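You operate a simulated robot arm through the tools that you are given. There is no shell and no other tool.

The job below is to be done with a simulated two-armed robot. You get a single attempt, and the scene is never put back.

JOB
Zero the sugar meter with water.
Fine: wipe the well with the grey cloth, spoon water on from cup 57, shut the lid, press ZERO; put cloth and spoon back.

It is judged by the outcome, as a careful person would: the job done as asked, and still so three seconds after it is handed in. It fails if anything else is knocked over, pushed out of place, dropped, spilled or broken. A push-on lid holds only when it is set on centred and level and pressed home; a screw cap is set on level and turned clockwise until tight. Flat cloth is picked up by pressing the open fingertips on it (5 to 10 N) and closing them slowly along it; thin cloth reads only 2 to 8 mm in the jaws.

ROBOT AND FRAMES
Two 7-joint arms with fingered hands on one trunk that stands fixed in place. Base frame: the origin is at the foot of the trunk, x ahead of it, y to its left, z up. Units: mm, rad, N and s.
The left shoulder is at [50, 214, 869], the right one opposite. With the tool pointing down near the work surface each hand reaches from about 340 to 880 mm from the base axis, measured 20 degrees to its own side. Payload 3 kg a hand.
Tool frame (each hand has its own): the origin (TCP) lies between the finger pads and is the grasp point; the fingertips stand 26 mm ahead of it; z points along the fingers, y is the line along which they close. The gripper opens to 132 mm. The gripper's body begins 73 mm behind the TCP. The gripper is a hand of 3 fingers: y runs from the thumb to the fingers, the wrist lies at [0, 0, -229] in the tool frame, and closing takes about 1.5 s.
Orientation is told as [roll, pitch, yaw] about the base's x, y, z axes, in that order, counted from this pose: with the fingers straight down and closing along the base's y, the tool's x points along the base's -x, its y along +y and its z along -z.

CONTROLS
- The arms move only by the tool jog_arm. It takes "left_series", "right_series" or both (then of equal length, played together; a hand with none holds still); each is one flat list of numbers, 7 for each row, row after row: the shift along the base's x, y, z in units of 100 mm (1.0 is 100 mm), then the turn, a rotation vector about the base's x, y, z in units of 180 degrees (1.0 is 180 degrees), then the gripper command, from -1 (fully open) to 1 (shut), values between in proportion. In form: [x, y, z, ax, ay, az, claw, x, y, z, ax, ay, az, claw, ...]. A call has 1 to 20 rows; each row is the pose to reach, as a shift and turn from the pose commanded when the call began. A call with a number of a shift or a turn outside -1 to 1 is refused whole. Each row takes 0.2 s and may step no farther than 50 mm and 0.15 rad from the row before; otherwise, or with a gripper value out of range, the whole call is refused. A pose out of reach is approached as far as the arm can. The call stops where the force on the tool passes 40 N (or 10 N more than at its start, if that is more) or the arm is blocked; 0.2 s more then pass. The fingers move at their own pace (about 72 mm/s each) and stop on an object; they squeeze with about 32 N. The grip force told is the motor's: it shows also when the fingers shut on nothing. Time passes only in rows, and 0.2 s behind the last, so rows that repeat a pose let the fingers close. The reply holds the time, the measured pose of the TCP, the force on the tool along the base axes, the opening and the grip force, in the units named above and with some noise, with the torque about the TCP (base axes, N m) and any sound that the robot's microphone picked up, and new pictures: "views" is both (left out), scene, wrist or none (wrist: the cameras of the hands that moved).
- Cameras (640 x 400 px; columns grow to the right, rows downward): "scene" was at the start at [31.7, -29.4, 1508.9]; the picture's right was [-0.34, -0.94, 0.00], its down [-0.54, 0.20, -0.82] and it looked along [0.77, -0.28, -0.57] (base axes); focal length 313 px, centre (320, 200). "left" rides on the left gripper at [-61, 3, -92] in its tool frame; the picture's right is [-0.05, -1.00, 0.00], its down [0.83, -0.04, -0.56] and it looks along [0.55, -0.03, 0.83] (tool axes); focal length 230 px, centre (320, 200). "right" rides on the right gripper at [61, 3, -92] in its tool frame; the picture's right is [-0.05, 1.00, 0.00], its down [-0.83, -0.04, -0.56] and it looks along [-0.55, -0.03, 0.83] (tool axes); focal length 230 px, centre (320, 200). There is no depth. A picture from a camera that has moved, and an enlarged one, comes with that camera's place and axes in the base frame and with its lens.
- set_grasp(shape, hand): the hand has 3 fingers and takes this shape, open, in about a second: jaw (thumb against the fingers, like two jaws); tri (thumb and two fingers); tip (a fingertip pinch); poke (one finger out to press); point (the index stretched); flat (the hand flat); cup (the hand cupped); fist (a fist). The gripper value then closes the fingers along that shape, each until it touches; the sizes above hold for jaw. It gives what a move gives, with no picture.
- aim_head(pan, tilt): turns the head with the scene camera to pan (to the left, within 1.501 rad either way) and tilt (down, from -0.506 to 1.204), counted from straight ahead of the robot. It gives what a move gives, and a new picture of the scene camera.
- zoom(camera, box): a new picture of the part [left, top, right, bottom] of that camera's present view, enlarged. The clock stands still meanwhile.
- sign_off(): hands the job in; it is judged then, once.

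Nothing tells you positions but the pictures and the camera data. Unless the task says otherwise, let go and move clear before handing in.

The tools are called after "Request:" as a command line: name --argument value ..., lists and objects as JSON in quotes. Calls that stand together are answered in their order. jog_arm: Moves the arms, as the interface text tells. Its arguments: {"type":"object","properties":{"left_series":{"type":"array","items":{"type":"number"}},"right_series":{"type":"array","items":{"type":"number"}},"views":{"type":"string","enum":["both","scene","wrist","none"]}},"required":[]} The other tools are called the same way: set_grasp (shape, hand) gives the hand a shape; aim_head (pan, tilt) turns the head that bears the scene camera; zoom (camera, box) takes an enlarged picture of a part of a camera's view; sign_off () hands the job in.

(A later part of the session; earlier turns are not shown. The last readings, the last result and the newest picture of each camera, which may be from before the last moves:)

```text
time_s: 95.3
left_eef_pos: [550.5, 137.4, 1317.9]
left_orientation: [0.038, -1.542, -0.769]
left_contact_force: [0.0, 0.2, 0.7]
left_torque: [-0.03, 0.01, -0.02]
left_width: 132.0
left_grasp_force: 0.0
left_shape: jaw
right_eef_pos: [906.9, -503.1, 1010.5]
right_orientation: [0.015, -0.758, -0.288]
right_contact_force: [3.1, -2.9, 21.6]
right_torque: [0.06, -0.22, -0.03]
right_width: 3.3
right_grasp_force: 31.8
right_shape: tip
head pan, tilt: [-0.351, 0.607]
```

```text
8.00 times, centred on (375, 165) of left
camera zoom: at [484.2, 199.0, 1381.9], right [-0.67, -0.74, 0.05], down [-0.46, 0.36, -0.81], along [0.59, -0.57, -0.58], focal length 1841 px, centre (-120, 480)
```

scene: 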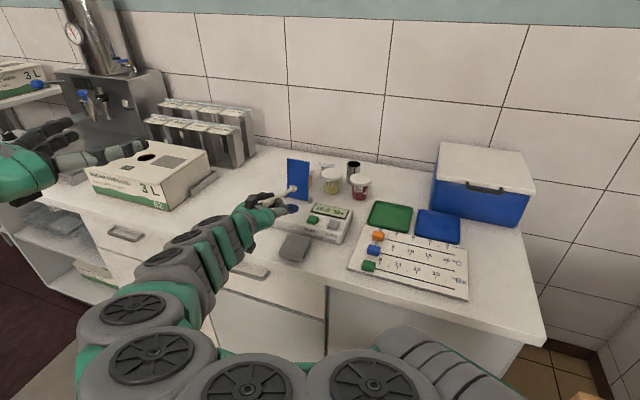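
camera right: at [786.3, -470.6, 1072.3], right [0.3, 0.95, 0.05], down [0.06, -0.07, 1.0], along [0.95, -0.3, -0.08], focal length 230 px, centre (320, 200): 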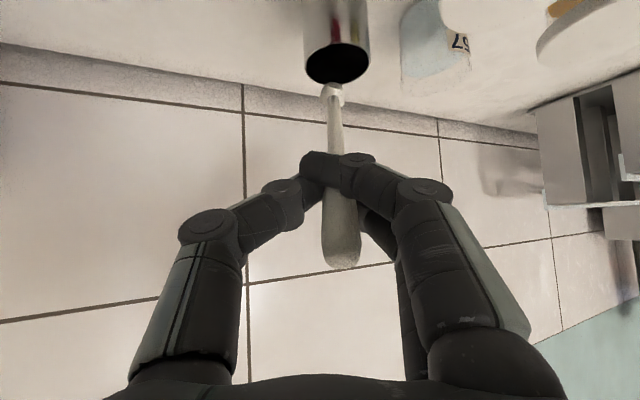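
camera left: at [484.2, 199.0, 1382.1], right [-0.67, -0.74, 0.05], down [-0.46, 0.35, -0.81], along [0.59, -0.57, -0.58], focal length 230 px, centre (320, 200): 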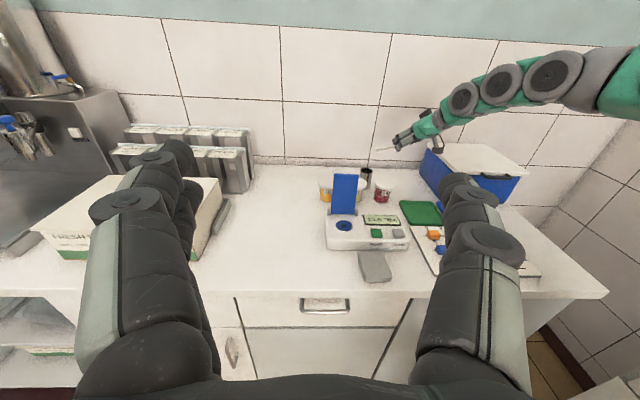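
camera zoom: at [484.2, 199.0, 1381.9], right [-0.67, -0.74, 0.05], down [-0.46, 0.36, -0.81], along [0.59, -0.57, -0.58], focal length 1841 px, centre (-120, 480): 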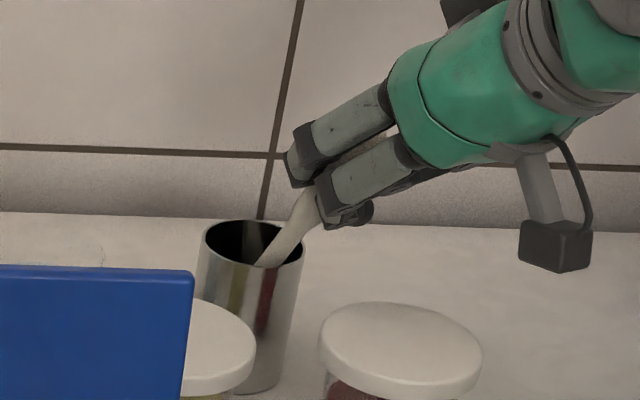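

The spoon is on the pot's bottom. I'll relieve the force and open the fingers gradually.

Request:
jog_arm --right_series '[0, 0, 0.06, 0, 0, 0, 1, 0, 0, 0.06, 0, 0, 0, 0.9, 0, 0, 0.06, 0, 0, 0, 0.75, 0, 0, 0.06, 0, 0, 0, 0.55, 0, 0, 0.06, 0, 0, 0, 0.35]' --views "wrist"

Request:
zoom --camera "left" --box '[345, 140, 405, 190]'

```text
time_s: 96.5
left_eef_pos: [551.5, 136.6, 1317.3]
left_orientation: [0.034, -1.541, -0.762]
left_contact_force: [0.4, -0.5, 0.1]
left_torque: [-0.03, 0.03, 0.0]
left_width: 131.7
left_grasp_force: 0.0
left_shape: jaw
right_eef_pos: [903.9, -500.0, 1012.2]
right_orientation: [0.016, -0.748, -0.286]
right_contact_force: [0.1, 0.3, 0.2]
right_torque: [-0.04, 0.06, -0.03]
right_width: 42.6
right_grasp_force: 0.2
right_shape: tip
head pan, tilt: [-0.351, 0.607]
camera right: at [801.3, -470.2, 1037.0], right [0.31, 0.95, 0.05], down [0.21, -0.11, 0.97], along [0.93, -0.29, -0.23], focal length 230 px, centre (320, 200)
```

right: 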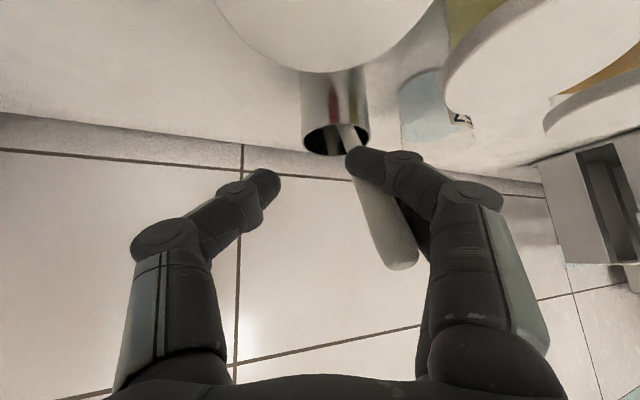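

```text
8.00 times, centred on (375, 165) of left
camera zoom: at [484.4, 198.9, 1381.8], right [-0.67, -0.74, 0.05], down [-0.46, 0.36, -0.81], along [0.59, -0.57, -0.58], focal length 1841 px, centre (-120, 480)
```

zoom: 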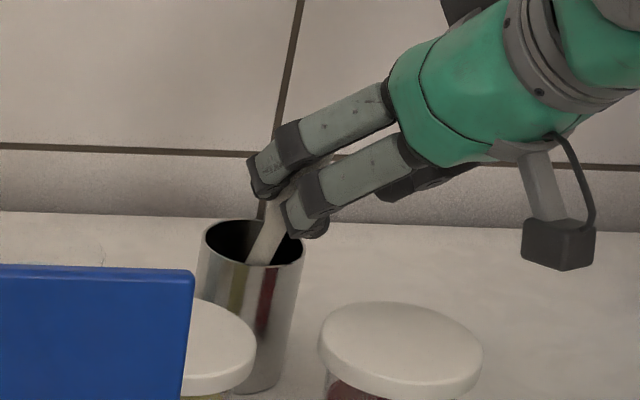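

The spoon is free and leans against the finger side. I'll withdraw along the hand's own axis.

Request:
jog_arm --right_series '[-0.066, 0.02, 0.074, 0, 0, 0, 0.35, -0.131, 0.039, 0.147, 0, 0, 0, 0.35, -0.262, 0.078, 0.294, 0, 0, 0, 0.3]' --views "wrist"

Request:
zoom --camera "left" --box '[345, 140, 405, 190]'

Request:
zoom --camera "scene" --box '[330, 130, 390, 180]'

```text
time_s: 97.3
left_eef_pos: [551.6, 136.6, 1318.7]
left_orientation: [0.031, -1.541, -0.763]
left_contact_force: [0.0, 0.4, 0.6]
left_torque: [-0.02, -0.01, 0.01]
left_width: 131.8
left_grasp_force: 0.0
left_shape: jaw
right_eef_pos: [878.7, -494.5, 1038.7]
right_orientation: [0.015, -0.748, -0.284]
right_contact_force: [-0.5, -0.2, -0.5]
right_torque: [-0.03, 0.02, -0.01]
right_width: 46.2
right_grasp_force: 0.1
right_shape: tip
head pan, tilt: [-0.351, 0.607]
camera right: at [775.8, -463.8, 1065.5], right [0.31, 0.95, 0.05], down [0.21, -0.11, 0.97], along [0.93, -0.29, -0.23], focal length 230 px, centre (320, 200)
```

right: 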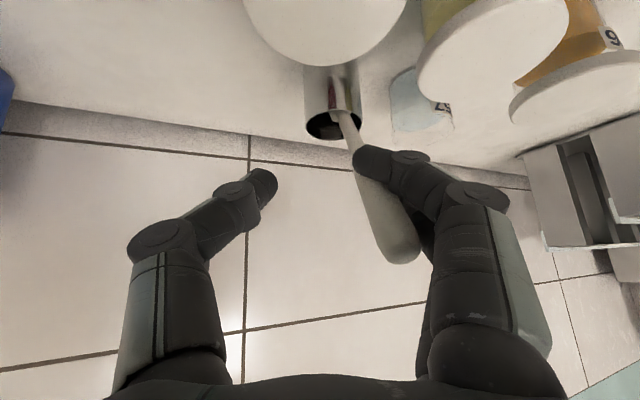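

```text
8.00 times, centred on (375, 165) of left
camera zoom: at [484.4, 199.0, 1381.8], right [-0.67, -0.74, 0.05], down [-0.46, 0.36, -0.81], along [0.59, -0.56, -0.58], focal length 1841 px, centre (-120, 480)
```

zoom: 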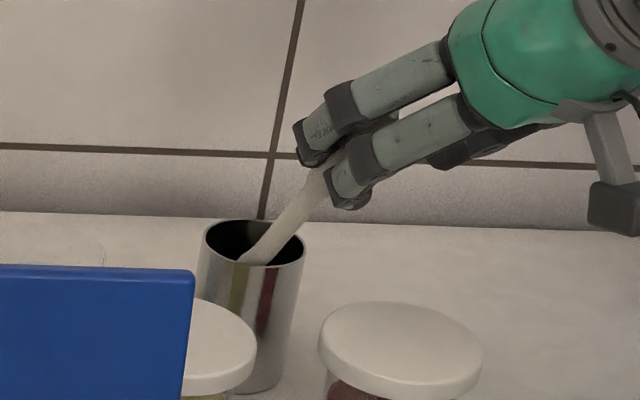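

```text
8.00 times, centred on (360, 155) of scene
camera zoom: at [31.7, -29.4, 1508.9], right [-0.34, -0.94, 0.0], down [-0.54, 0.2, -0.82], along [0.77, -0.28, -0.57], focal length 2506 px, centre (0, 560)
```

zoom: 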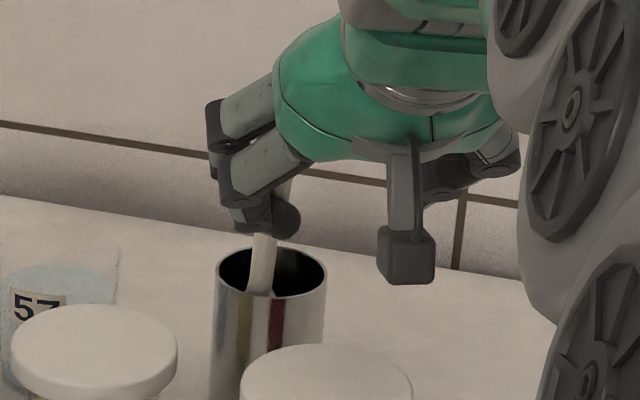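

The spoon's neck is caught in the notch between the two fingers and came along with them. I'll go back in to reseat it, then open wide sideways to free it.

Request:
jog_arm --right_series '[0.1, -0.03, -0.11, 0, 0, 0, 0.35, 0.2, -0.06, -0.22, 0, 0, 0, 0.35, 0.262, -0.078, -0.29, 0, 0, 0, 0.3, 0.262, -0.078, -0.29, 0, 0, 0, 0.1, 0.262, -0.078, -0.29, 0, 0, 0, -0.2, 0.262, -0.078, -0.29, 0, 0, 0, -0.5, 0.262, -0.078, -0.29, 0, 0, 0, -0.7]' --views "wrist"

Request:
zoom --camera "left" --box '[345, 140, 405, 190]'

Request:
zoom --camera "scene" --box '[330, 130, 390, 180]'

```text
time_s: 98.9
left_eef_pos: [550.5, 136.0, 1317.5]
left_orientation: [0.033, -1.54, -0.764]
left_contact_force: [0.1, -0.5, 0.0]
left_torque: [0.0, -0.01, 0.03]
left_width: 131.6
left_grasp_force: 0.1
left_shape: jaw
right_eef_pos: [905.0, -502.3, 1013.1]
right_orientation: [0.016, -0.752, -0.285]
right_contact_force: [0.0, 0.5, 0.3]
right_torque: [-0.01, 0.0, 0.0]
right_width: 111.8
right_grasp_force: 0.1
right_shape: tip
head pan, tilt: [-0.351, 0.607]
camera right: at [801.6, -470.8, 1038.7], right [0.31, 0.95, 0.05], down [0.21, -0.11, 0.97], along [0.93, -0.29, -0.23], focal length 230 px, centre (320, 200)
```

right: 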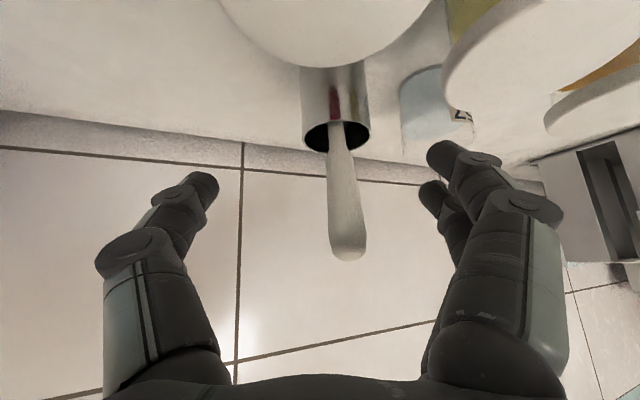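

```text
8.00 times, centred on (375, 165) of left
camera zoom: at [484.5, 198.9, 1381.8], right [-0.67, -0.74, 0.05], down [-0.46, 0.36, -0.81], along [0.59, -0.56, -0.58], focal length 1841 px, centre (-120, 480)
```

zoom: 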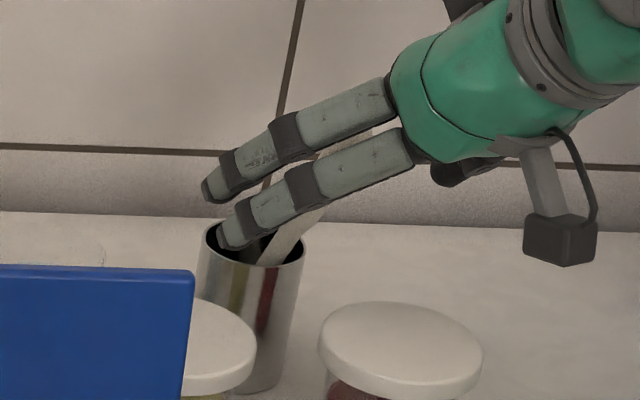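

```text
8.00 times, centred on (360, 155) of scene
camera zoom: at [31.7, -29.4, 1508.9], right [-0.34, -0.94, 0.0], down [-0.54, 0.2, -0.82], along [0.77, -0.28, -0.57], focal length 2506 px, centre (0, 560)
```

zoom: 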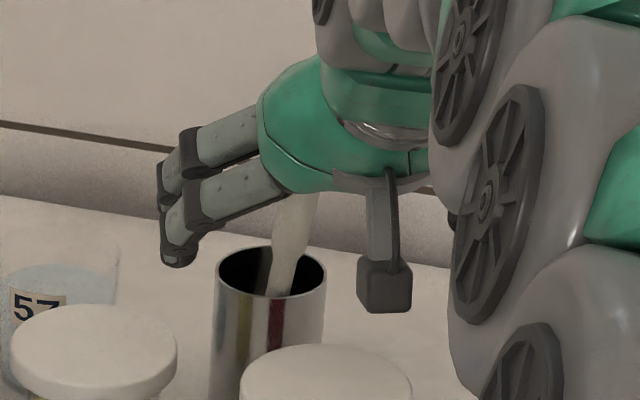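

The spoon rests freely in the pot. I'll withdraw the hand along its axis.

Request:
jog_arm --right_series '[-0.131, 0.039, 0.147, 0, 0, 0, -0.7, -0.262, 0.078, 0.294, 0, 0, 0, -0.7, -0.45, 0.13, 0.5, 0, 0, 0, -0.7, -0.7, 0.2, 0.75, 0, 0, 0, -0.7]' --views "wrist"

Request:
zoom --camera "left" --box '[320, 130, 420, 200]'

Request:
zoom --camera "scene" --box '[300, 120, 400, 200]'

```text
time_s: 99.9
left_eef_pos: [550.3, 135.9, 1317.6]
left_orientation: [0.035, -1.542, -0.762]
left_contact_force: [-0.2, 0.3, 0.1]
left_torque: [0.0, 0.02, 0.01]
left_width: 131.9
left_grasp_force: 0.0
left_shape: jaw
right_eef_pos: [835.6, -484.8, 1087.8]
right_orientation: [0.017, -0.75, -0.286]
right_contact_force: [-0.5, -0.5, -1.0]
right_torque: [0.02, -0.03, 0.01]
right_width: 111.7
right_grasp_force: 0.0
right_shape: tip
head pan, tilt: [-0.351, 0.607]
camera right: at [731.8, -452.7, 1112.7], right [0.31, 0.95, 0.05], down [0.2, -0.11, 0.97], along [0.93, -0.29, -0.23], focal length 230 px, centre (320, 200)
```

right: 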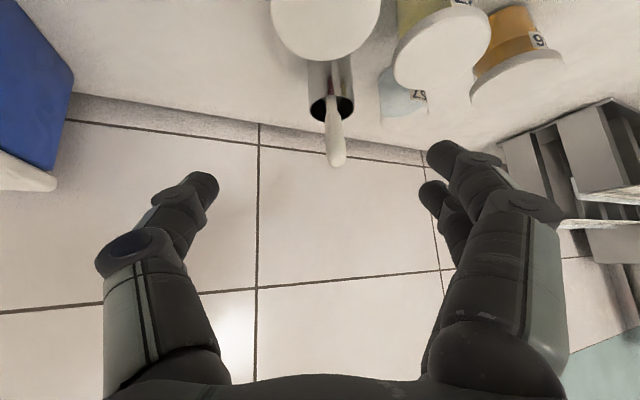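

```text
5.71 times, centred on (370, 165) of left
camera zoom: at [484.4, 198.9, 1381.8], right [-0.67, -0.74, 0.05], down [-0.46, 0.36, -0.81], along [0.59, -0.57, -0.58], focal length 1315 px, centre (34, 400)
```

zoom: 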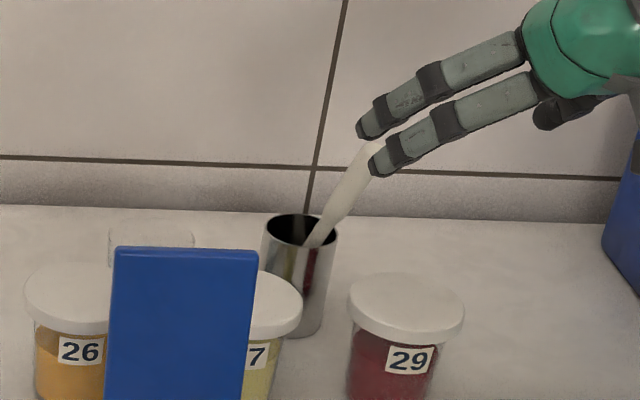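

```text
5.00 times, centred on (350, 160) of scene
camera zoom: at [31.6, -29.4, 1508.9], right [-0.34, -0.94, 0.0], down [-0.54, 0.2, -0.82], along [0.77, -0.28, -0.57], focal length 1566 px, centre (170, 400)
```

zoom: 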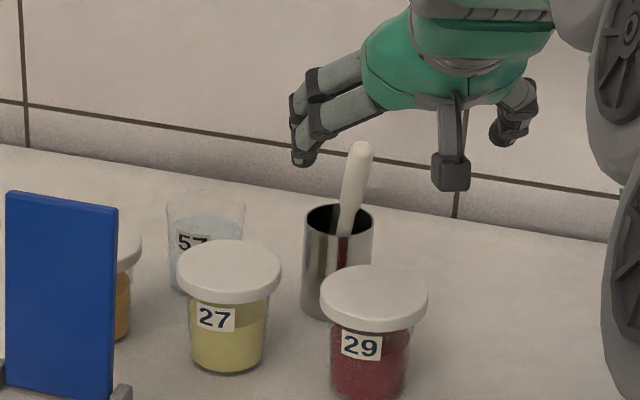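

The spoon is back in the pot, and the pot and cups haven't moved. Next is the lid. I'll close the fingertips into a beak and swing round to the right side so I can reach behind the lid.

Request:
jog_arm --right_series '[-0.06, 0.12, 0.05, 0, 0, 0.041, 0, -0.12, 0.25, 0.1, 0, 0, 0.082, 0.5, -0.19, 0.37, 0.1, 0, 0, 0.123, 1, -0.25, 0.5, 0.1, 0, 0, 0.164, 1, -0.31, 0.62, 0.1, 0, 0, 0.205, 1, -0.37, 0.75, 0.1, 0, 0, 0.246, 1, -0.43, 0.87, 0.1, 0, 0, 0.287, 1, -0.5, 1.0, 0.1, 0, 0, 0.33, 1]' --views "none"

Request:
jog_arm --right_series '[0, 0, -0.1, 0.0285, -0.0305, 0, 1, 0, 0, -0.25, 0.057, -0.061, 0, 1, 0, 0, -0.4, 0.0855, -0.0915, 0, 1]'

Request:
zoom --camera "left" --box '[310, 130, 450, 240]'

```text
time_s: 101.7
left_eef_pos: [550.9, 136.3, 1318.0]
left_orientation: [0.03, -1.541, -0.762]
left_contact_force: [1.2, 0.5, 0.8]
left_torque: [-0.02, -0.02, 0.01]
left_width: 131.9
left_grasp_force: 0.0
left_shape: jaw
right_eef_pos: [785.2, -382.6, 1098.9]
right_orientation: [0.015, -0.753, 0.753]
right_contact_force: [-0.2, -0.1, -0.3]
right_torque: [-0.02, -0.03, 0.01]
right_width: 0.1
right_grasp_force: 32.3
right_shape: tip
head pan, tilt: [-0.351, 0.607]
```

```text
time_s: 102.5
left_eef_pos: [550.0, 137.2, 1317.8]
left_orientation: [0.034, -1.54, -0.764]
left_contact_force: [-0.3, 0.8, -0.6]
left_torque: [-0.02, 0.01, 0.03]
left_width: 131.9
left_grasp_force: 0.0
left_shape: jaw
right_eef_pos: [811.5, -388.6, 1076.5]
right_orientation: [0.044, -1.098, 0.732]
right_contact_force: [0.2, 0.3, 0.9]
right_torque: [-0.06, -0.01, -0.02]
right_width: 0.2
right_grasp_force: 32.2
right_shape: tip
right hand out of reach, approached as far as the arm can: row 2, 3
head pan, tilt: [-0.351, 0.607]
camera right: at [730.9, -463.9, 1063.9], right [-0.68, 0.73, 0.07], down [-0.04, -0.13, 0.99], along [0.73, 0.67, 0.12], focal length 230 px, centre (320, 200)
```

scene: 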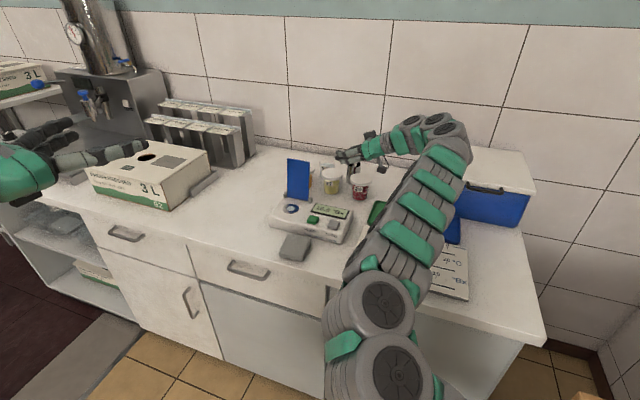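
right: 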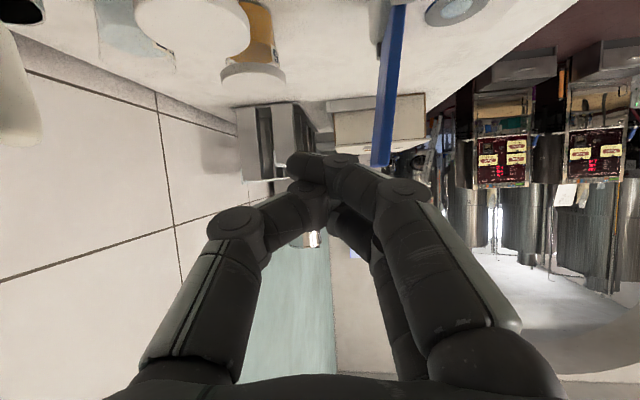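

```text
3.64 times, centred on (380, 185) of left
camera zoom: at [484.2, 199.4, 1381.9], right [-0.67, -0.74, 0.05], down [-0.46, 0.35, -0.81], along [0.59, -0.56, -0.58], focal length 837 px, centre (102, 254)
```

zoom: 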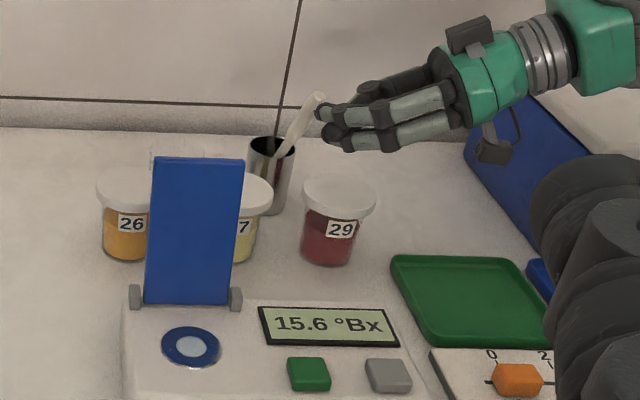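

Seen end-on from the wrist camera, the beak is behind the lid's plane. I'll pitch down to about 48° and bring the tip behind the upper part of the lid, keeping a gap.

Request:
jog_arm --right_series '[0.1, 0.15, -0.03, -0.0279, 0.031, 0, 1, 0.25, 0.37, -0.1, -0.0557, 0.062, 0, 1, 0.4, 0.58, -0.2, -0.0557, 0.062, 0, 1, 0.51, 0.75, -0.27, -0.0557, 0.062, 0, 1]' --views "wrist"

Request:
zoom --camera "left" --box '[310, 130, 430, 220]'

Request:
zoom --camera "scene" --box '[260, 120, 380, 220]'

```text
time_s: 103.5
left_eef_pos: [550.6, 136.7, 1318.1]
left_orientation: [0.032, -1.541, -0.765]
left_contact_force: [-0.2, 0.5, -0.4]
left_torque: [0.02, 0.01, 0.0]
left_width: 132.0
left_grasp_force: 0.0
left_shape: jaw
right_eef_pos: [863.2, -312.3, 1046.7]
right_orientation: [0.021, -0.882, 0.743]
right_contact_force: [-0.3, -0.4, 0.3]
right_torque: [0.0, 0.0, -0.02]
right_width: 0.1
right_grasp_force: 31.9
right_shape: tip
head pan, tilt: [-0.351, 0.607]
camera right: at [779.8, -388.1, 1058.1], right [-0.66, 0.75, 0.06], down [0.11, 0.03, 0.99], along [0.74, 0.67, -0.1], focal length 230 px, centre (320, 200)
```

right: 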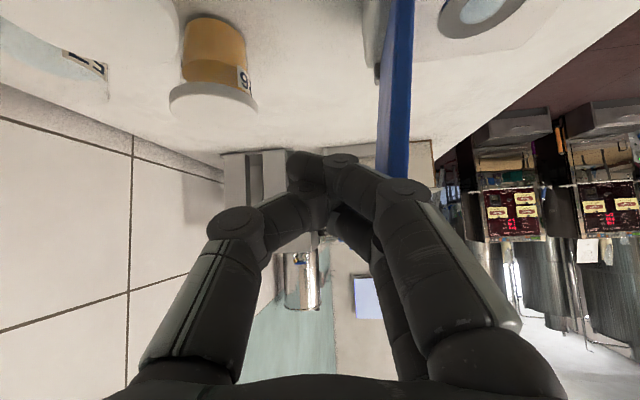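

```text
4.44 times, centred on (370, 175) of left
camera zoom: at [484.5, 198.7, 1381.8], right [-0.67, -0.74, 0.05], down [-0.46, 0.36, -0.81], along [0.59, -0.57, -0.58], focal length 1022 px, centre (98, 311)
```

zoom: 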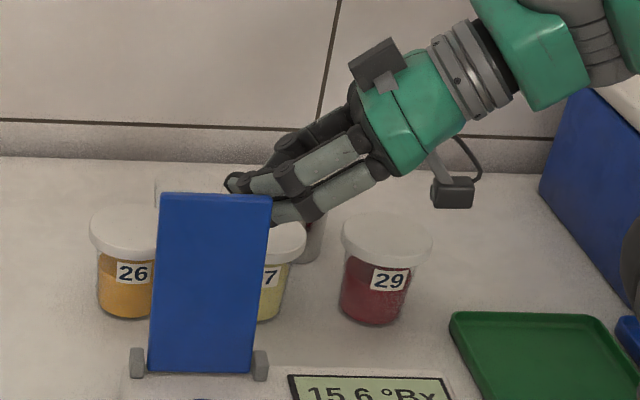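

```text
4.00 times, centred on (320, 170) of scene
camera zoom: at [31.7, -29.5, 1508.9], right [-0.34, -0.94, 0.0], down [-0.54, 0.2, -0.82], along [0.77, -0.28, -0.57], focal length 1253 px, centre (320, 320)
```

zoom: 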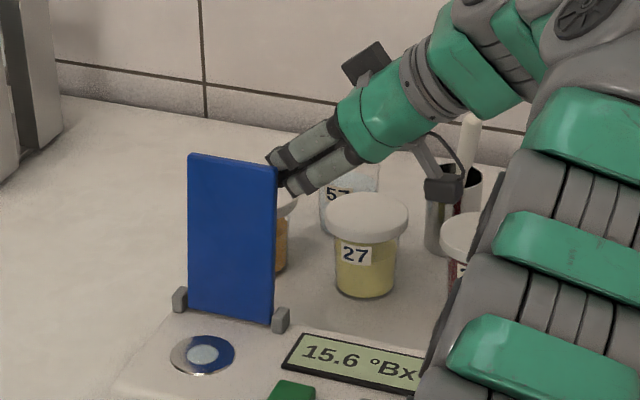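

The tip is behind the lid's upper right corner. I'll sweep it slowly toward the front to swing the lid past vertical.

Request:
jog_arm --right_series '[-0.08, 0.06, 0, 0, 0, 0, 1, -0.157, 0.124, 0, 0, 0, 0, 1, -0.235, 0.186, 0, 0, 0, 0, 1, -0.314, 0.248, 0, 0, 0, 0, 1]' --views "wrist"

Request:
zoom --camera "left" --box '[310, 130, 430, 220]'

Request:
zoom --camera "scene" --box '[260, 120, 380, 220]'

```text
time_s: 104.5
left_eef_pos: [550.5, 136.8, 1318.3]
left_orientation: [0.036, -1.542, -0.766]
left_contact_force: [-0.1, 0.8, 0.2]
left_torque: [0.01, 0.03, 0.0]
left_width: 131.5
left_grasp_force: 0.0
left_shape: jaw
right_eef_pos: [831.2, -288.3, 1046.2]
right_orientation: [0.025, -0.881, 0.743]
right_contact_force: [0.6, -0.1, 0.2]
right_torque: [0.0, 0.0, -0.01]
right_width: 0.2
right_grasp_force: 31.9
right_shape: tip
head pan, tilt: [-0.351, 0.607]
camera right: at [749.4, -363.3, 1057.2], right [-0.67, 0.74, 0.06], down [0.11, 0.03, 0.99], along [0.74, 0.67, -0.1], focal length 230 px, centre (320, 200)
```

right: 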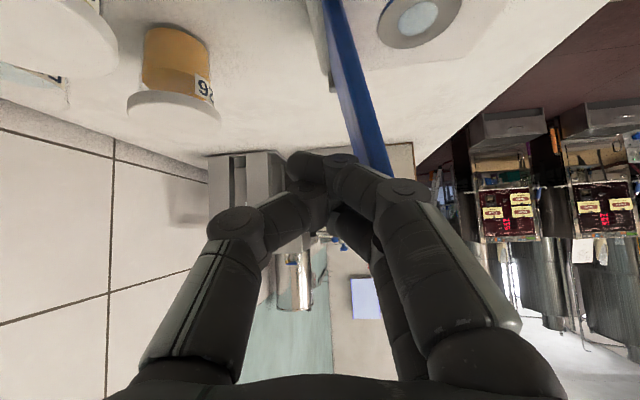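

```text
4.44 times, centred on (370, 175) of left
camera zoom: at [484.4, 198.9, 1381.8], right [-0.67, -0.74, 0.05], down [-0.46, 0.36, -0.81], along [0.59, -0.57, -0.58], focal length 1022 px, centre (98, 311)
```

zoom: 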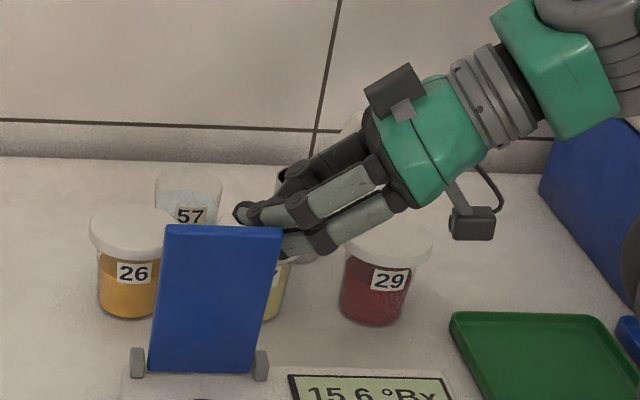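

```text
4.00 times, centred on (320, 170) of scene
camera zoom: at [31.6, -29.4, 1508.9], right [-0.34, -0.94, 0.0], down [-0.54, 0.2, -0.82], along [0.77, -0.28, -0.57], focal length 1253 px, centre (320, 320)
```

zoom: 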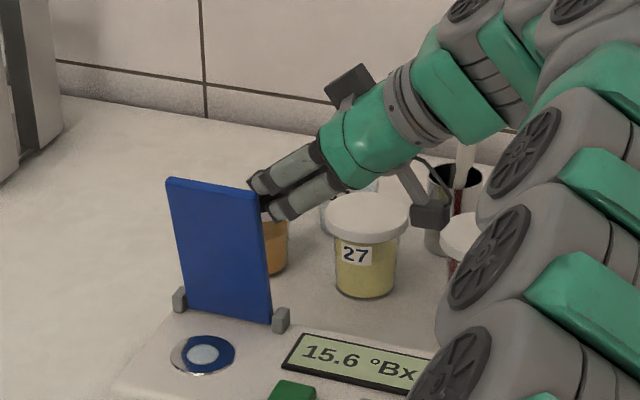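

The lid is swinging with the push and holds its angle. I'll continue forward and down.

Request:
jog_arm --right_series '[-0.08, 0.062, -0.03, 0, 0, 0, 1, -0.157, 0.124, -0.07, 0, 0, 0, 1, -0.235, 0.186, -0.12, 0, 0, 0, 1, -0.314, 0.248, -0.18, 0, 0, 0, 1, -0.39, 0.31, -0.25, 0, 0, 0, 1]' --views "wrist"

Request:
zoom --camera "left" --box '[310, 130, 430, 220]'

Request:
zoom --camera "scene" --box '[260, 120, 380, 220]'

```text
time_s: 105.7
left_eef_pos: [551.3, 136.7, 1317.0]
left_orientation: [0.033, -1.54, -0.765]
left_contact_force: [-0.3, 0.5, 0.8]
left_torque: [-0.01, 0.01, -0.01]
left_width: 131.7
left_grasp_force: 0.1
left_shape: jaw
right_eef_pos: [794.4, -258.7, 1024.0]
right_orientation: [0.021, -0.883, 0.745]
right_contact_force: [0.5, -0.2, 0.6]
right_torque: [0.02, 0.03, 0.02]
right_width: 0.0
right_grasp_force: 31.7
right_shape: tip
head pan, tilt: [-0.351, 0.607]
camera right: at [712.6, -333.2, 1034.4], right [-0.66, 0.75, 0.05], down [0.11, 0.03, 0.99], along [0.74, 0.67, -0.1], focal length 230 px, centre (320, 200)
```

right: 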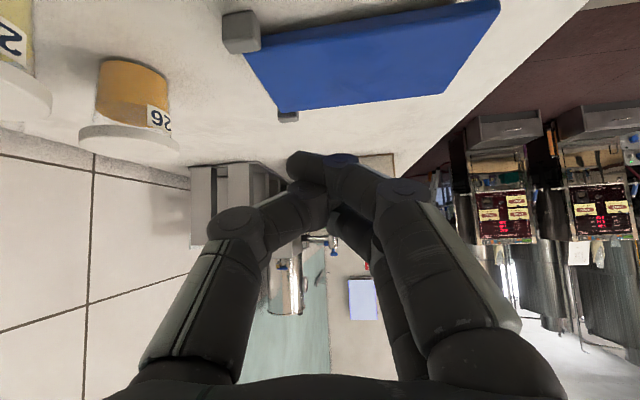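

```text
4.44 times, centred on (370, 175) of left
camera zoom: at [484.4, 198.9, 1381.8], right [-0.67, -0.74, 0.05], down [-0.46, 0.36, -0.81], along [0.59, -0.56, -0.58], focal length 1022 px, centre (98, 311)
```

zoom: 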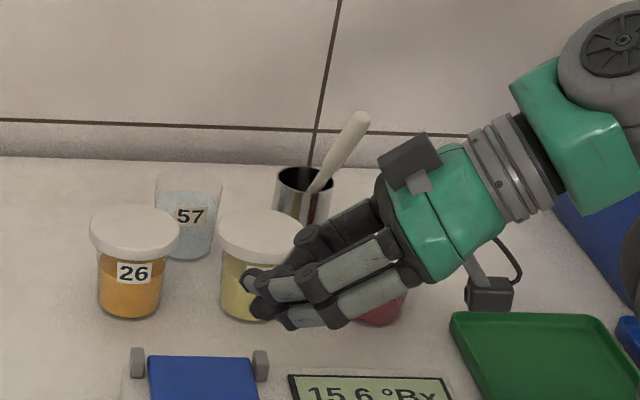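

```text
4.00 times, centred on (320, 170) of scene
camera zoom: at [31.7, -29.4, 1508.9], right [-0.34, -0.94, 0.0], down [-0.54, 0.2, -0.82], along [0.77, -0.28, -0.57], focal length 1253 px, centre (320, 320)
```

zoom: 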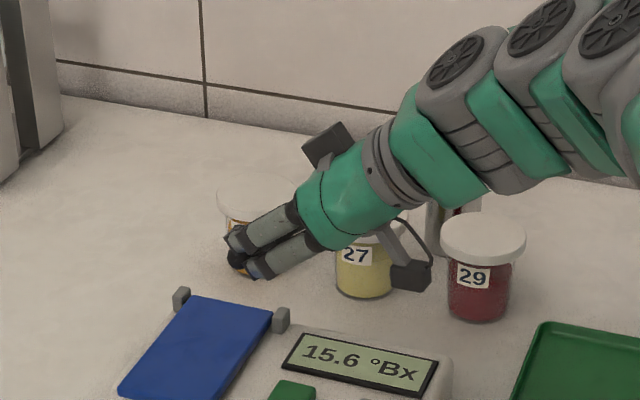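

The lid has dropped shut. I'll check how it sits.

Request:
zoom --camera "left" --box '[310, 190, 430, 270]'

Request:
zoom --camera "scene" --box '[250, 180, 350, 260]'

Request:
zoom --camera "right" --box '[200, 0, 520, 160]'

```text
5.00 times, centred on (370, 230) of left
camera zoom: at [484.4, 198.9, 1381.8], right [-0.67, -0.74, 0.05], down [-0.46, 0.36, -0.81], along [0.59, -0.56, -0.58], focal length 1150 px, centre (70, 50)
```

zoom: 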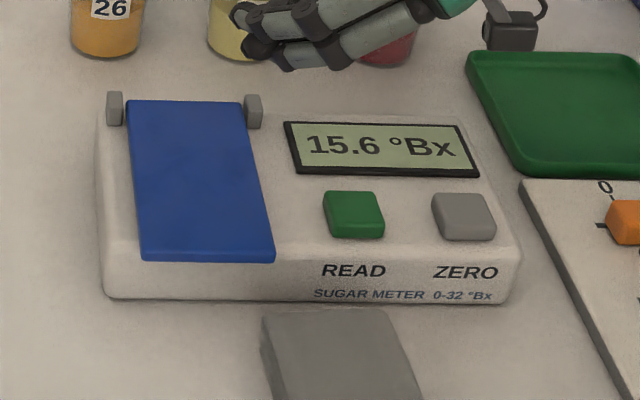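

```text
5.00 times, centred on (300, 220) of scene
camera zoom: at [31.7, -29.4, 1508.9], right [-0.34, -0.94, 0.0], down [-0.54, 0.2, -0.82], along [0.77, -0.28, -0.57], focal length 1566 px, centre (420, 100)
```

zoom: 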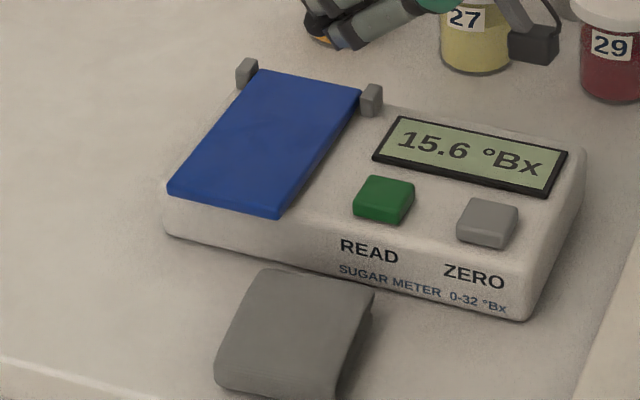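

```text
2.00 times, centred on (360, 80) of right
camera zoom: at [712.6, -333.2, 1034.4], right [-0.66, 0.75, 0.05], down [0.11, 0.03, 0.99], along [0.74, 0.67, -0.1], focal length 460 px, centre (240, 440)
```

zoom: 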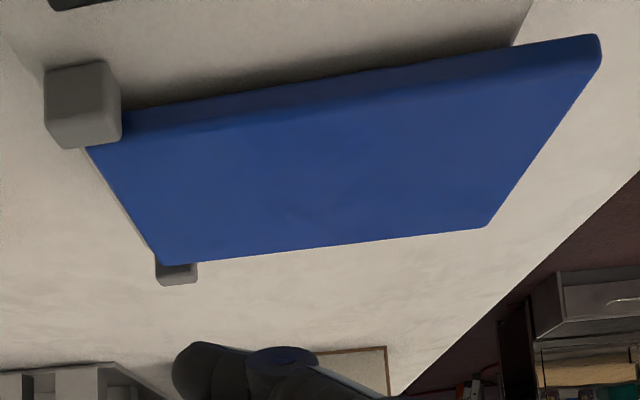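

The lid lies flat over the well between the hinge blocks. Now for ZERO, which triangulates to (679, -309, 934). I'll straighten the hand downwards and take the poke shape.

Request:
jog_arm --right_series '[-0.05, -0.05, 0.2, -0.0319, 0.0345, 0, 1, -0.15, -0.15, 0.4, -0.0638, 0.069, 0, 1, -0.3, -0.25, 0.55, -0.0957, 0.1035, 0, 1, -0.5, -0.35, 0.7, -0.1276, 0.138, 0, 1, -0.7, -0.45, 0.7, -0.1595, 0.1725, 0, 1, -0.9, -0.5, 0.7, -0.1906, 0.2066, 0, 1]' --views "none"

Request:
jog_arm --right_series '[-0.1, -0.05, 0, 0, 0, -0.043, 1, -0.2, -0.1, 0, 0, 0, -0.086, 1, -0.3, -0.15, 0, 0, 0, -0.129, 1, -0.4, -0.2, 0, 0, 0, -0.172, 1, -0.5, -0.2, 0, 0, 0, -0.215, 1, -0.6, -0.2, 0, 0, 0, -0.237, 1]' --views "none"

Request:
set_grasp --hand "right" --shape "poke"

Request:
zoom --camera "right" --box '[0, 0, 640, 400]'

Request:
zoom --camera "left" --box '[300, 100, 500, 260]'

```text
time_s: 107.1
left_eef_pos: [551.1, 136.9, 1317.2]
left_orientation: [0.034, -1.541, -0.765]
left_contact_force: [-0.7, 0.6, 0.0]
left_torque: [-0.01, 0.02, -0.01]
left_width: 132.2
left_grasp_force: 0.1
left_shape: jaw
right_eef_pos: [704.5, -309.0, 1095.1]
right_orientation: [0.021, 0.004, 0.743]
right_contact_force: [-0.5, 0.5, 0.2]
right_torque: [0.0, 0.01, 0.0]
right_width: 0.0
right_grasp_force: 31.7
right_shape: tip
head pan, tilt: [-0.351, 0.607]
```

```text
time_s: 108.5
left_eef_pos: [550.2, 136.2, 1318.0]
left_orientation: [0.034, -1.542, -0.764]
left_contact_force: [-0.1, 0.0, 0.1]
left_torque: [-0.02, -0.06, 0.01]
left_width: 131.6
left_grasp_force: 0.1
left_shape: jaw
right_eef_pos: [642.7, -329.1, 1093.1]
right_orientation: [0.021, 0.0, 0.001]
right_contact_force: [-0.8, -0.3, 0.6]
right_torque: [-0.01, 0.01, 0.0]
right_width: 0.2
right_grasp_force: 31.5
right_shape: tip
head pan, tilt: [-0.351, 0.607]
```

```text
time_s: 109.4
left_eef_pos: [551.1, 135.4, 1317.1]
left_orientation: [0.032, -1.541, -0.763]
left_contact_force: [-0.7, -0.2, 0.0]
left_torque: [0.02, -0.02, 0.03]
left_width: 131.8
left_grasp_force: 0.1
left_shape: jaw
right_eef_pos: [642.6, -328.0, 1092.7]
right_orientation: [0.021, 0.001, -0.001]
right_contact_force: [0.1, -0.4, -0.5]
right_torque: [-0.01, -0.02, 0.03]
right_width: 0.0
right_grasp_force: 0.0
right_shape: poke
head pan, tilt: [-0.351, 0.607]
```

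```text
1.00 times, centred on (320, 200) of right (not enlarged: the box is as wide or as high as the picture)
camera zoom: at [581.3, -328.7, 1185.1], right [0.05, 1.0, 0.02], down [0.83, -0.06, 0.55], along [0.55, -0.01, -0.83], focal length 230 px, centre (320, 200)
```

zoom: 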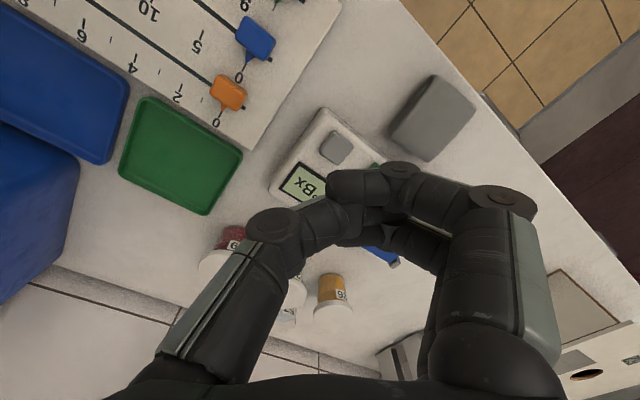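

```text
2.50 times, centred on (400, 180) of left
camera zoom: at [484.5, 198.9, 1381.8], right [-0.67, -0.74, 0.05], down [-0.46, 0.36, -0.81], along [0.59, -0.57, -0.58], focal length 575 px, centre (120, 250)
```

zoom: 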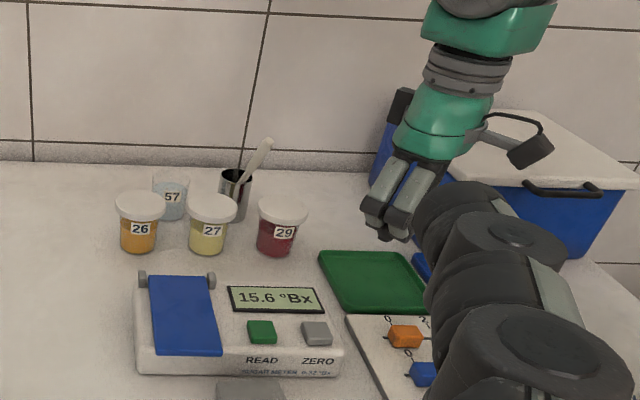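

Request:
zoom --camera "left" --box '[400, 150, 450, 200]'

Request:
zoom --camera "right" --box '[260, 130, 420, 260]'

Request:
zoom --camera "scene" --box '[300, 130, 400, 220]'

```text
8.00 times, centred on (425, 175) of left
camera zoom: at [484.5, 198.9, 1381.8], right [-0.67, -0.74, 0.05], down [-0.46, 0.36, -0.81], along [0.59, -0.57, -0.58], focal length 1841 px, centre (-520, 400)
```

zoom: 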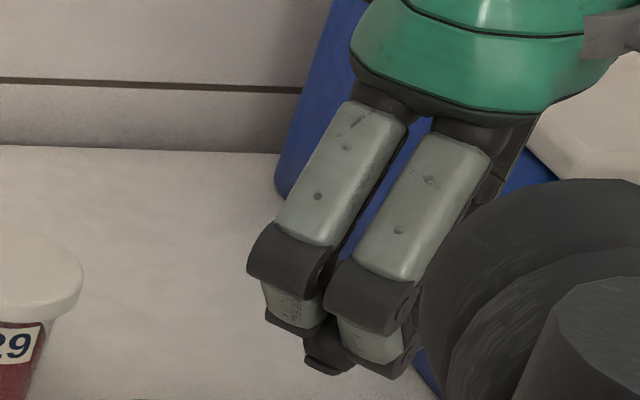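

```text
3.08 times, centred on (340, 195) of right
camera zoom: at [581.3, -328.7, 1185.1], right [0.05, 1.0, 0.02], down [0.83, -0.06, 0.55], along [0.55, -0.01, -0.83], focal length 708 px, centre (258, 215)
```

zoom: 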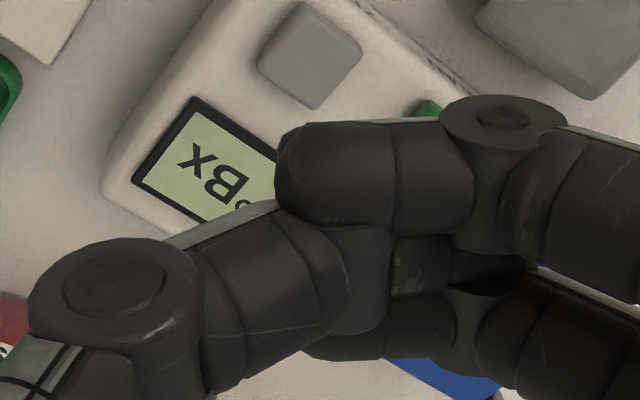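

```text
4.44 times, centred on (350, 175) of scene
camera zoom: at [31.7, -29.4, 1508.9], right [-0.34, -0.94, 0.0], down [-0.54, 0.2, -0.82], along [0.77, -0.28, -0.57], focal length 1392 px, centre (187, 311)
```

zoom: 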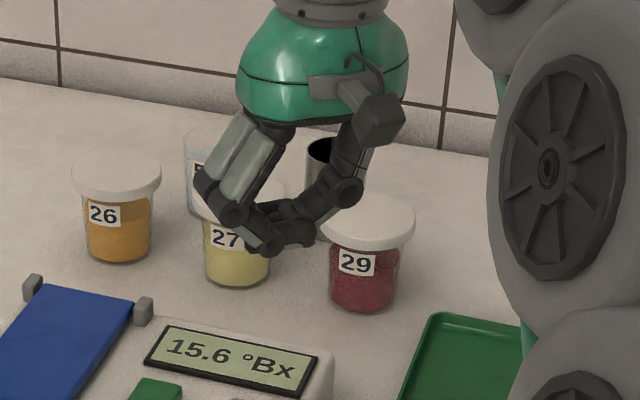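

The closed poke looks like a plain beak. I'll check how it looks with the gripper value opened.

Request:
jog_arm --right_series '[0, 0, 0, 0, 0, 0, -1, 0, 0, 0, 0, 0, 0, -1, 0, 0, 0, 0, 0, 0, -1, 0, 0, 0, 0, 0, 0, -1, 0, 0, 0, 0, 0, 0, -1]' --views "wrist"

Request:
zoom --camera "scene" --box '[300, 130, 400, 220]'

Request:
zoom --camera "left" --box '[390, 140, 460, 210]'

```text
time_s: 110.6
left_eef_pos: [551.3, 136.9, 1317.9]
left_orientation: [0.035, -1.54, -0.765]
left_contact_force: [0.0, 0.0, -0.7]
left_torque: [-0.01, 0.02, 0.0]
left_width: 131.6
left_grasp_force: 0.1
left_shape: jaw
right_eef_pos: [643.0, -329.2, 1093.5]
right_orientation: [0.022, 0.002, 0.0]
right_contact_force: [0.0, -1.0, -0.5]
right_torque: [-0.03, 0.0, 0.02]
right_width: 0.0
right_grasp_force: 0.1
right_shape: poke
head pan, tilt: [-0.351, 0.607]
camera right: at [581.2, -328.7, 1185.2], right [0.05, 1.0, 0.02], down [0.83, -0.06, 0.55], along [0.55, -0.01, -0.83], focal length 230 px, centre (320, 200)
```

right: 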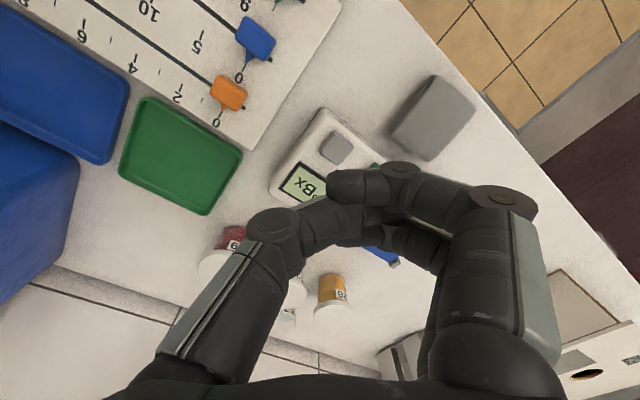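

```text
4.44 times, centred on (350, 175) of scene
camera zoom: at [31.7, -29.4, 1508.9], right [-0.34, -0.94, 0.0], down [-0.54, 0.2, -0.82], along [0.77, -0.28, -0.57], focal length 1392 px, centre (187, 311)
```

zoom: 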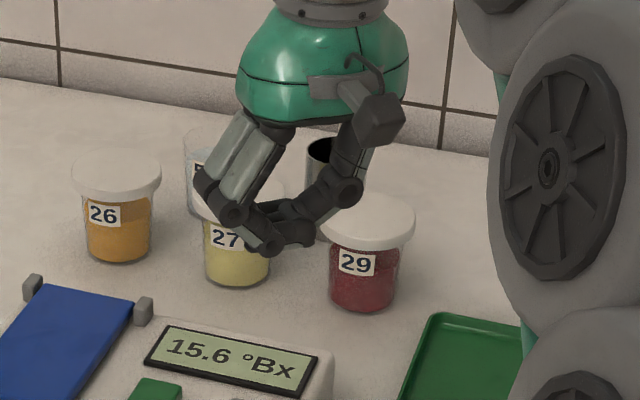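

```text
5.71 times, centred on (425, 175) of left
camera zoom: at [484.4, 198.8, 1381.8], right [-0.67, -0.74, 0.05], down [-0.46, 0.36, -0.81], along [0.59, -0.57, -0.58], focal length 1315 px, centre (-280, 343)
```

zoom: 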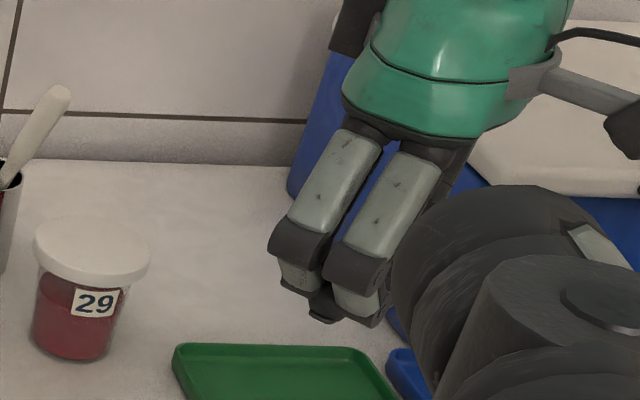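

The poke shape is a fixed closed beak, and that's fine for pressing. I'll lower it to a little above ZERO and compare positions in both views.

Request:
jog_arm --right_series '[0.1, 0.02, -0.3, 0, 0, 0, -1, 0.2, 0.04, -0.6, 0, 0, 0, -1, 0.36, 0.06, -0.9, 0, 0, 0, -1, 0.36, 0.06, -1.0, 0, 0, 0, -1]' --views "wrist"

Request:
zoom --camera "scene" --box '[290, 180, 370, 240]'

Request:
zoom --camera "left" --box '[360, 190, 440, 250]'

```text
time_s: 111.6
left_eef_pos: [550.4, 136.3, 1318.3]
left_orientation: [0.032, -1.542, -0.762]
left_contact_force: [1.0, 0.4, -0.2]
left_torque: [-0.04, 0.03, -0.01]
left_width: 131.5
left_grasp_force: 0.1
left_shape: jaw
right_eef_pos: [680.0, -322.4, 992.0]
right_orientation: [0.022, 0.001, 0.001]
right_contact_force: [0.7, 0.4, 0.3]
right_torque: [0.0, -0.01, 0.01]
right_width: 0.0
right_grasp_force: 0.1
right_shape: poke
head pan, tilt: [-0.351, 0.607]
camera right: at [618.8, -322.5, 1085.1], right [0.05, 1.0, 0.02], down [0.83, -0.06, 0.55], along [0.55, -0.01, -0.83], focal length 230 px, centre (320, 200)
```

right: 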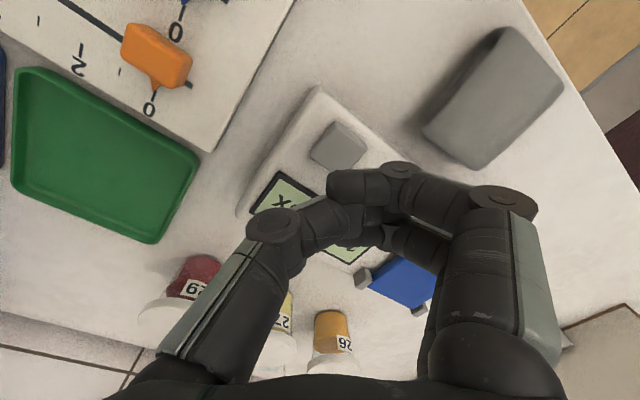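

```text
6.67 times, centred on (330, 210) of scene
camera zoom: at [31.7, -29.4, 1508.9], right [-0.34, -0.94, 0.0], down [-0.54, 0.2, -0.82], along [0.77, -0.28, -0.57], focal length 2088 px, centre (253, 133)
```

zoom: 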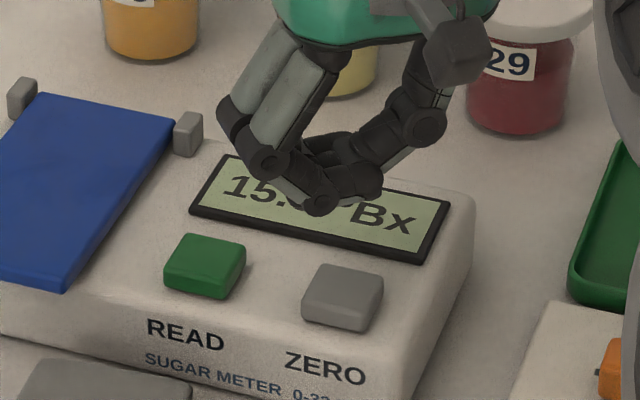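

```text
6.67 times, centred on (400, 220) of left
camera zoom: at [484.5, 198.9, 1381.8], right [-0.67, -0.74, 0.05], down [-0.46, 0.36, -0.81], along [0.59, -0.57, -0.58], focal length 1534 px, centre (-213, 67)
```

zoom: 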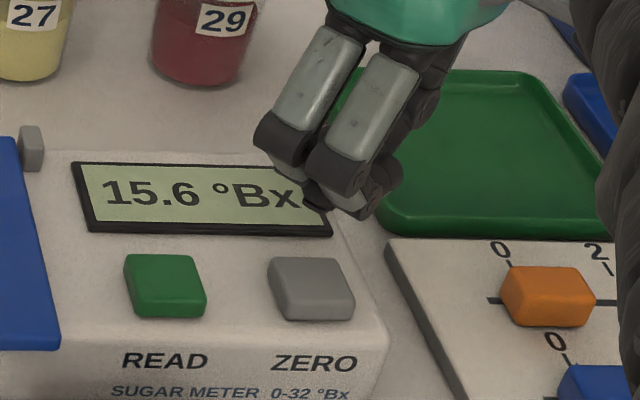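

The beak's lowest point is roughly under the TCP. I'll centre the TCP over ZERO and descend closer.

Request:
jog_arm --right_series '[-0.01, 0.07, 0, 0, 0, 0, -1, -0.01, 0.13, -0.15, 0, 0, 0, -1, -0.01, 0.13, -0.3, 0, 0, 0, -1]' --views "none"

Request:
zoom --camera "scene" --box '[290, 180, 370, 240]'

Request:
zoom --camera "left" --box '[360, 190, 440, 250]'

```text
time_s: 112.4
left_eef_pos: [550.1, 136.6, 1317.3]
left_orientation: [0.032, -1.542, -0.762]
left_contact_force: [0.5, 0.6, 1.0]
left_torque: [0.05, -0.02, -0.02]
left_width: 131.8
left_grasp_force: 0.0
left_shape: jaw
right_eef_pos: [678.8, -309.6, 962.5]
right_orientation: [0.023, 0.002, 0.001]
right_contact_force: [-0.3, -0.5, -0.5]
right_torque: [-0.01, 0.0, 0.0]
right_width: 0.2
right_grasp_force: 0.1
right_shape: poke
head pan, tilt: [-0.351, 0.607]
```

```text
6.67 times, centred on (330, 210) of scene
camera zoom: at [31.7, -29.4, 1508.9], right [-0.34, -0.94, 0.0], down [-0.54, 0.2, -0.82], along [0.77, -0.28, -0.57], focal length 2088 px, centre (253, 133)
```

zoom: 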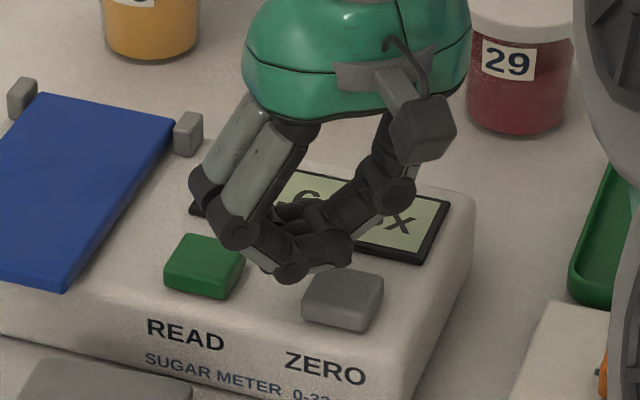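

```text
6.67 times, centred on (400, 220) of left
camera zoom: at [484.5, 198.9, 1381.8], right [-0.67, -0.74, 0.05], down [-0.46, 0.36, -0.81], along [0.59, -0.57, -0.58], focal length 1534 px, centre (-213, 67)
```

zoom: 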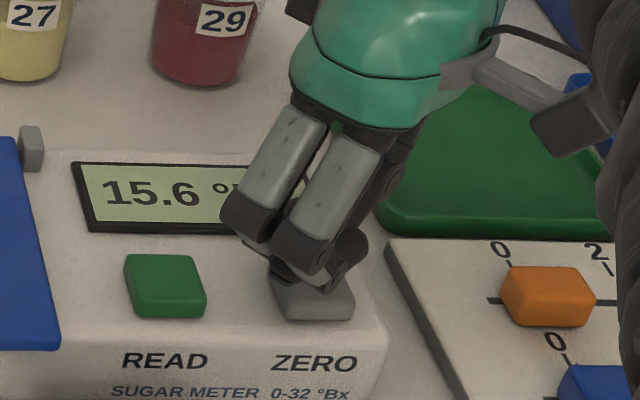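

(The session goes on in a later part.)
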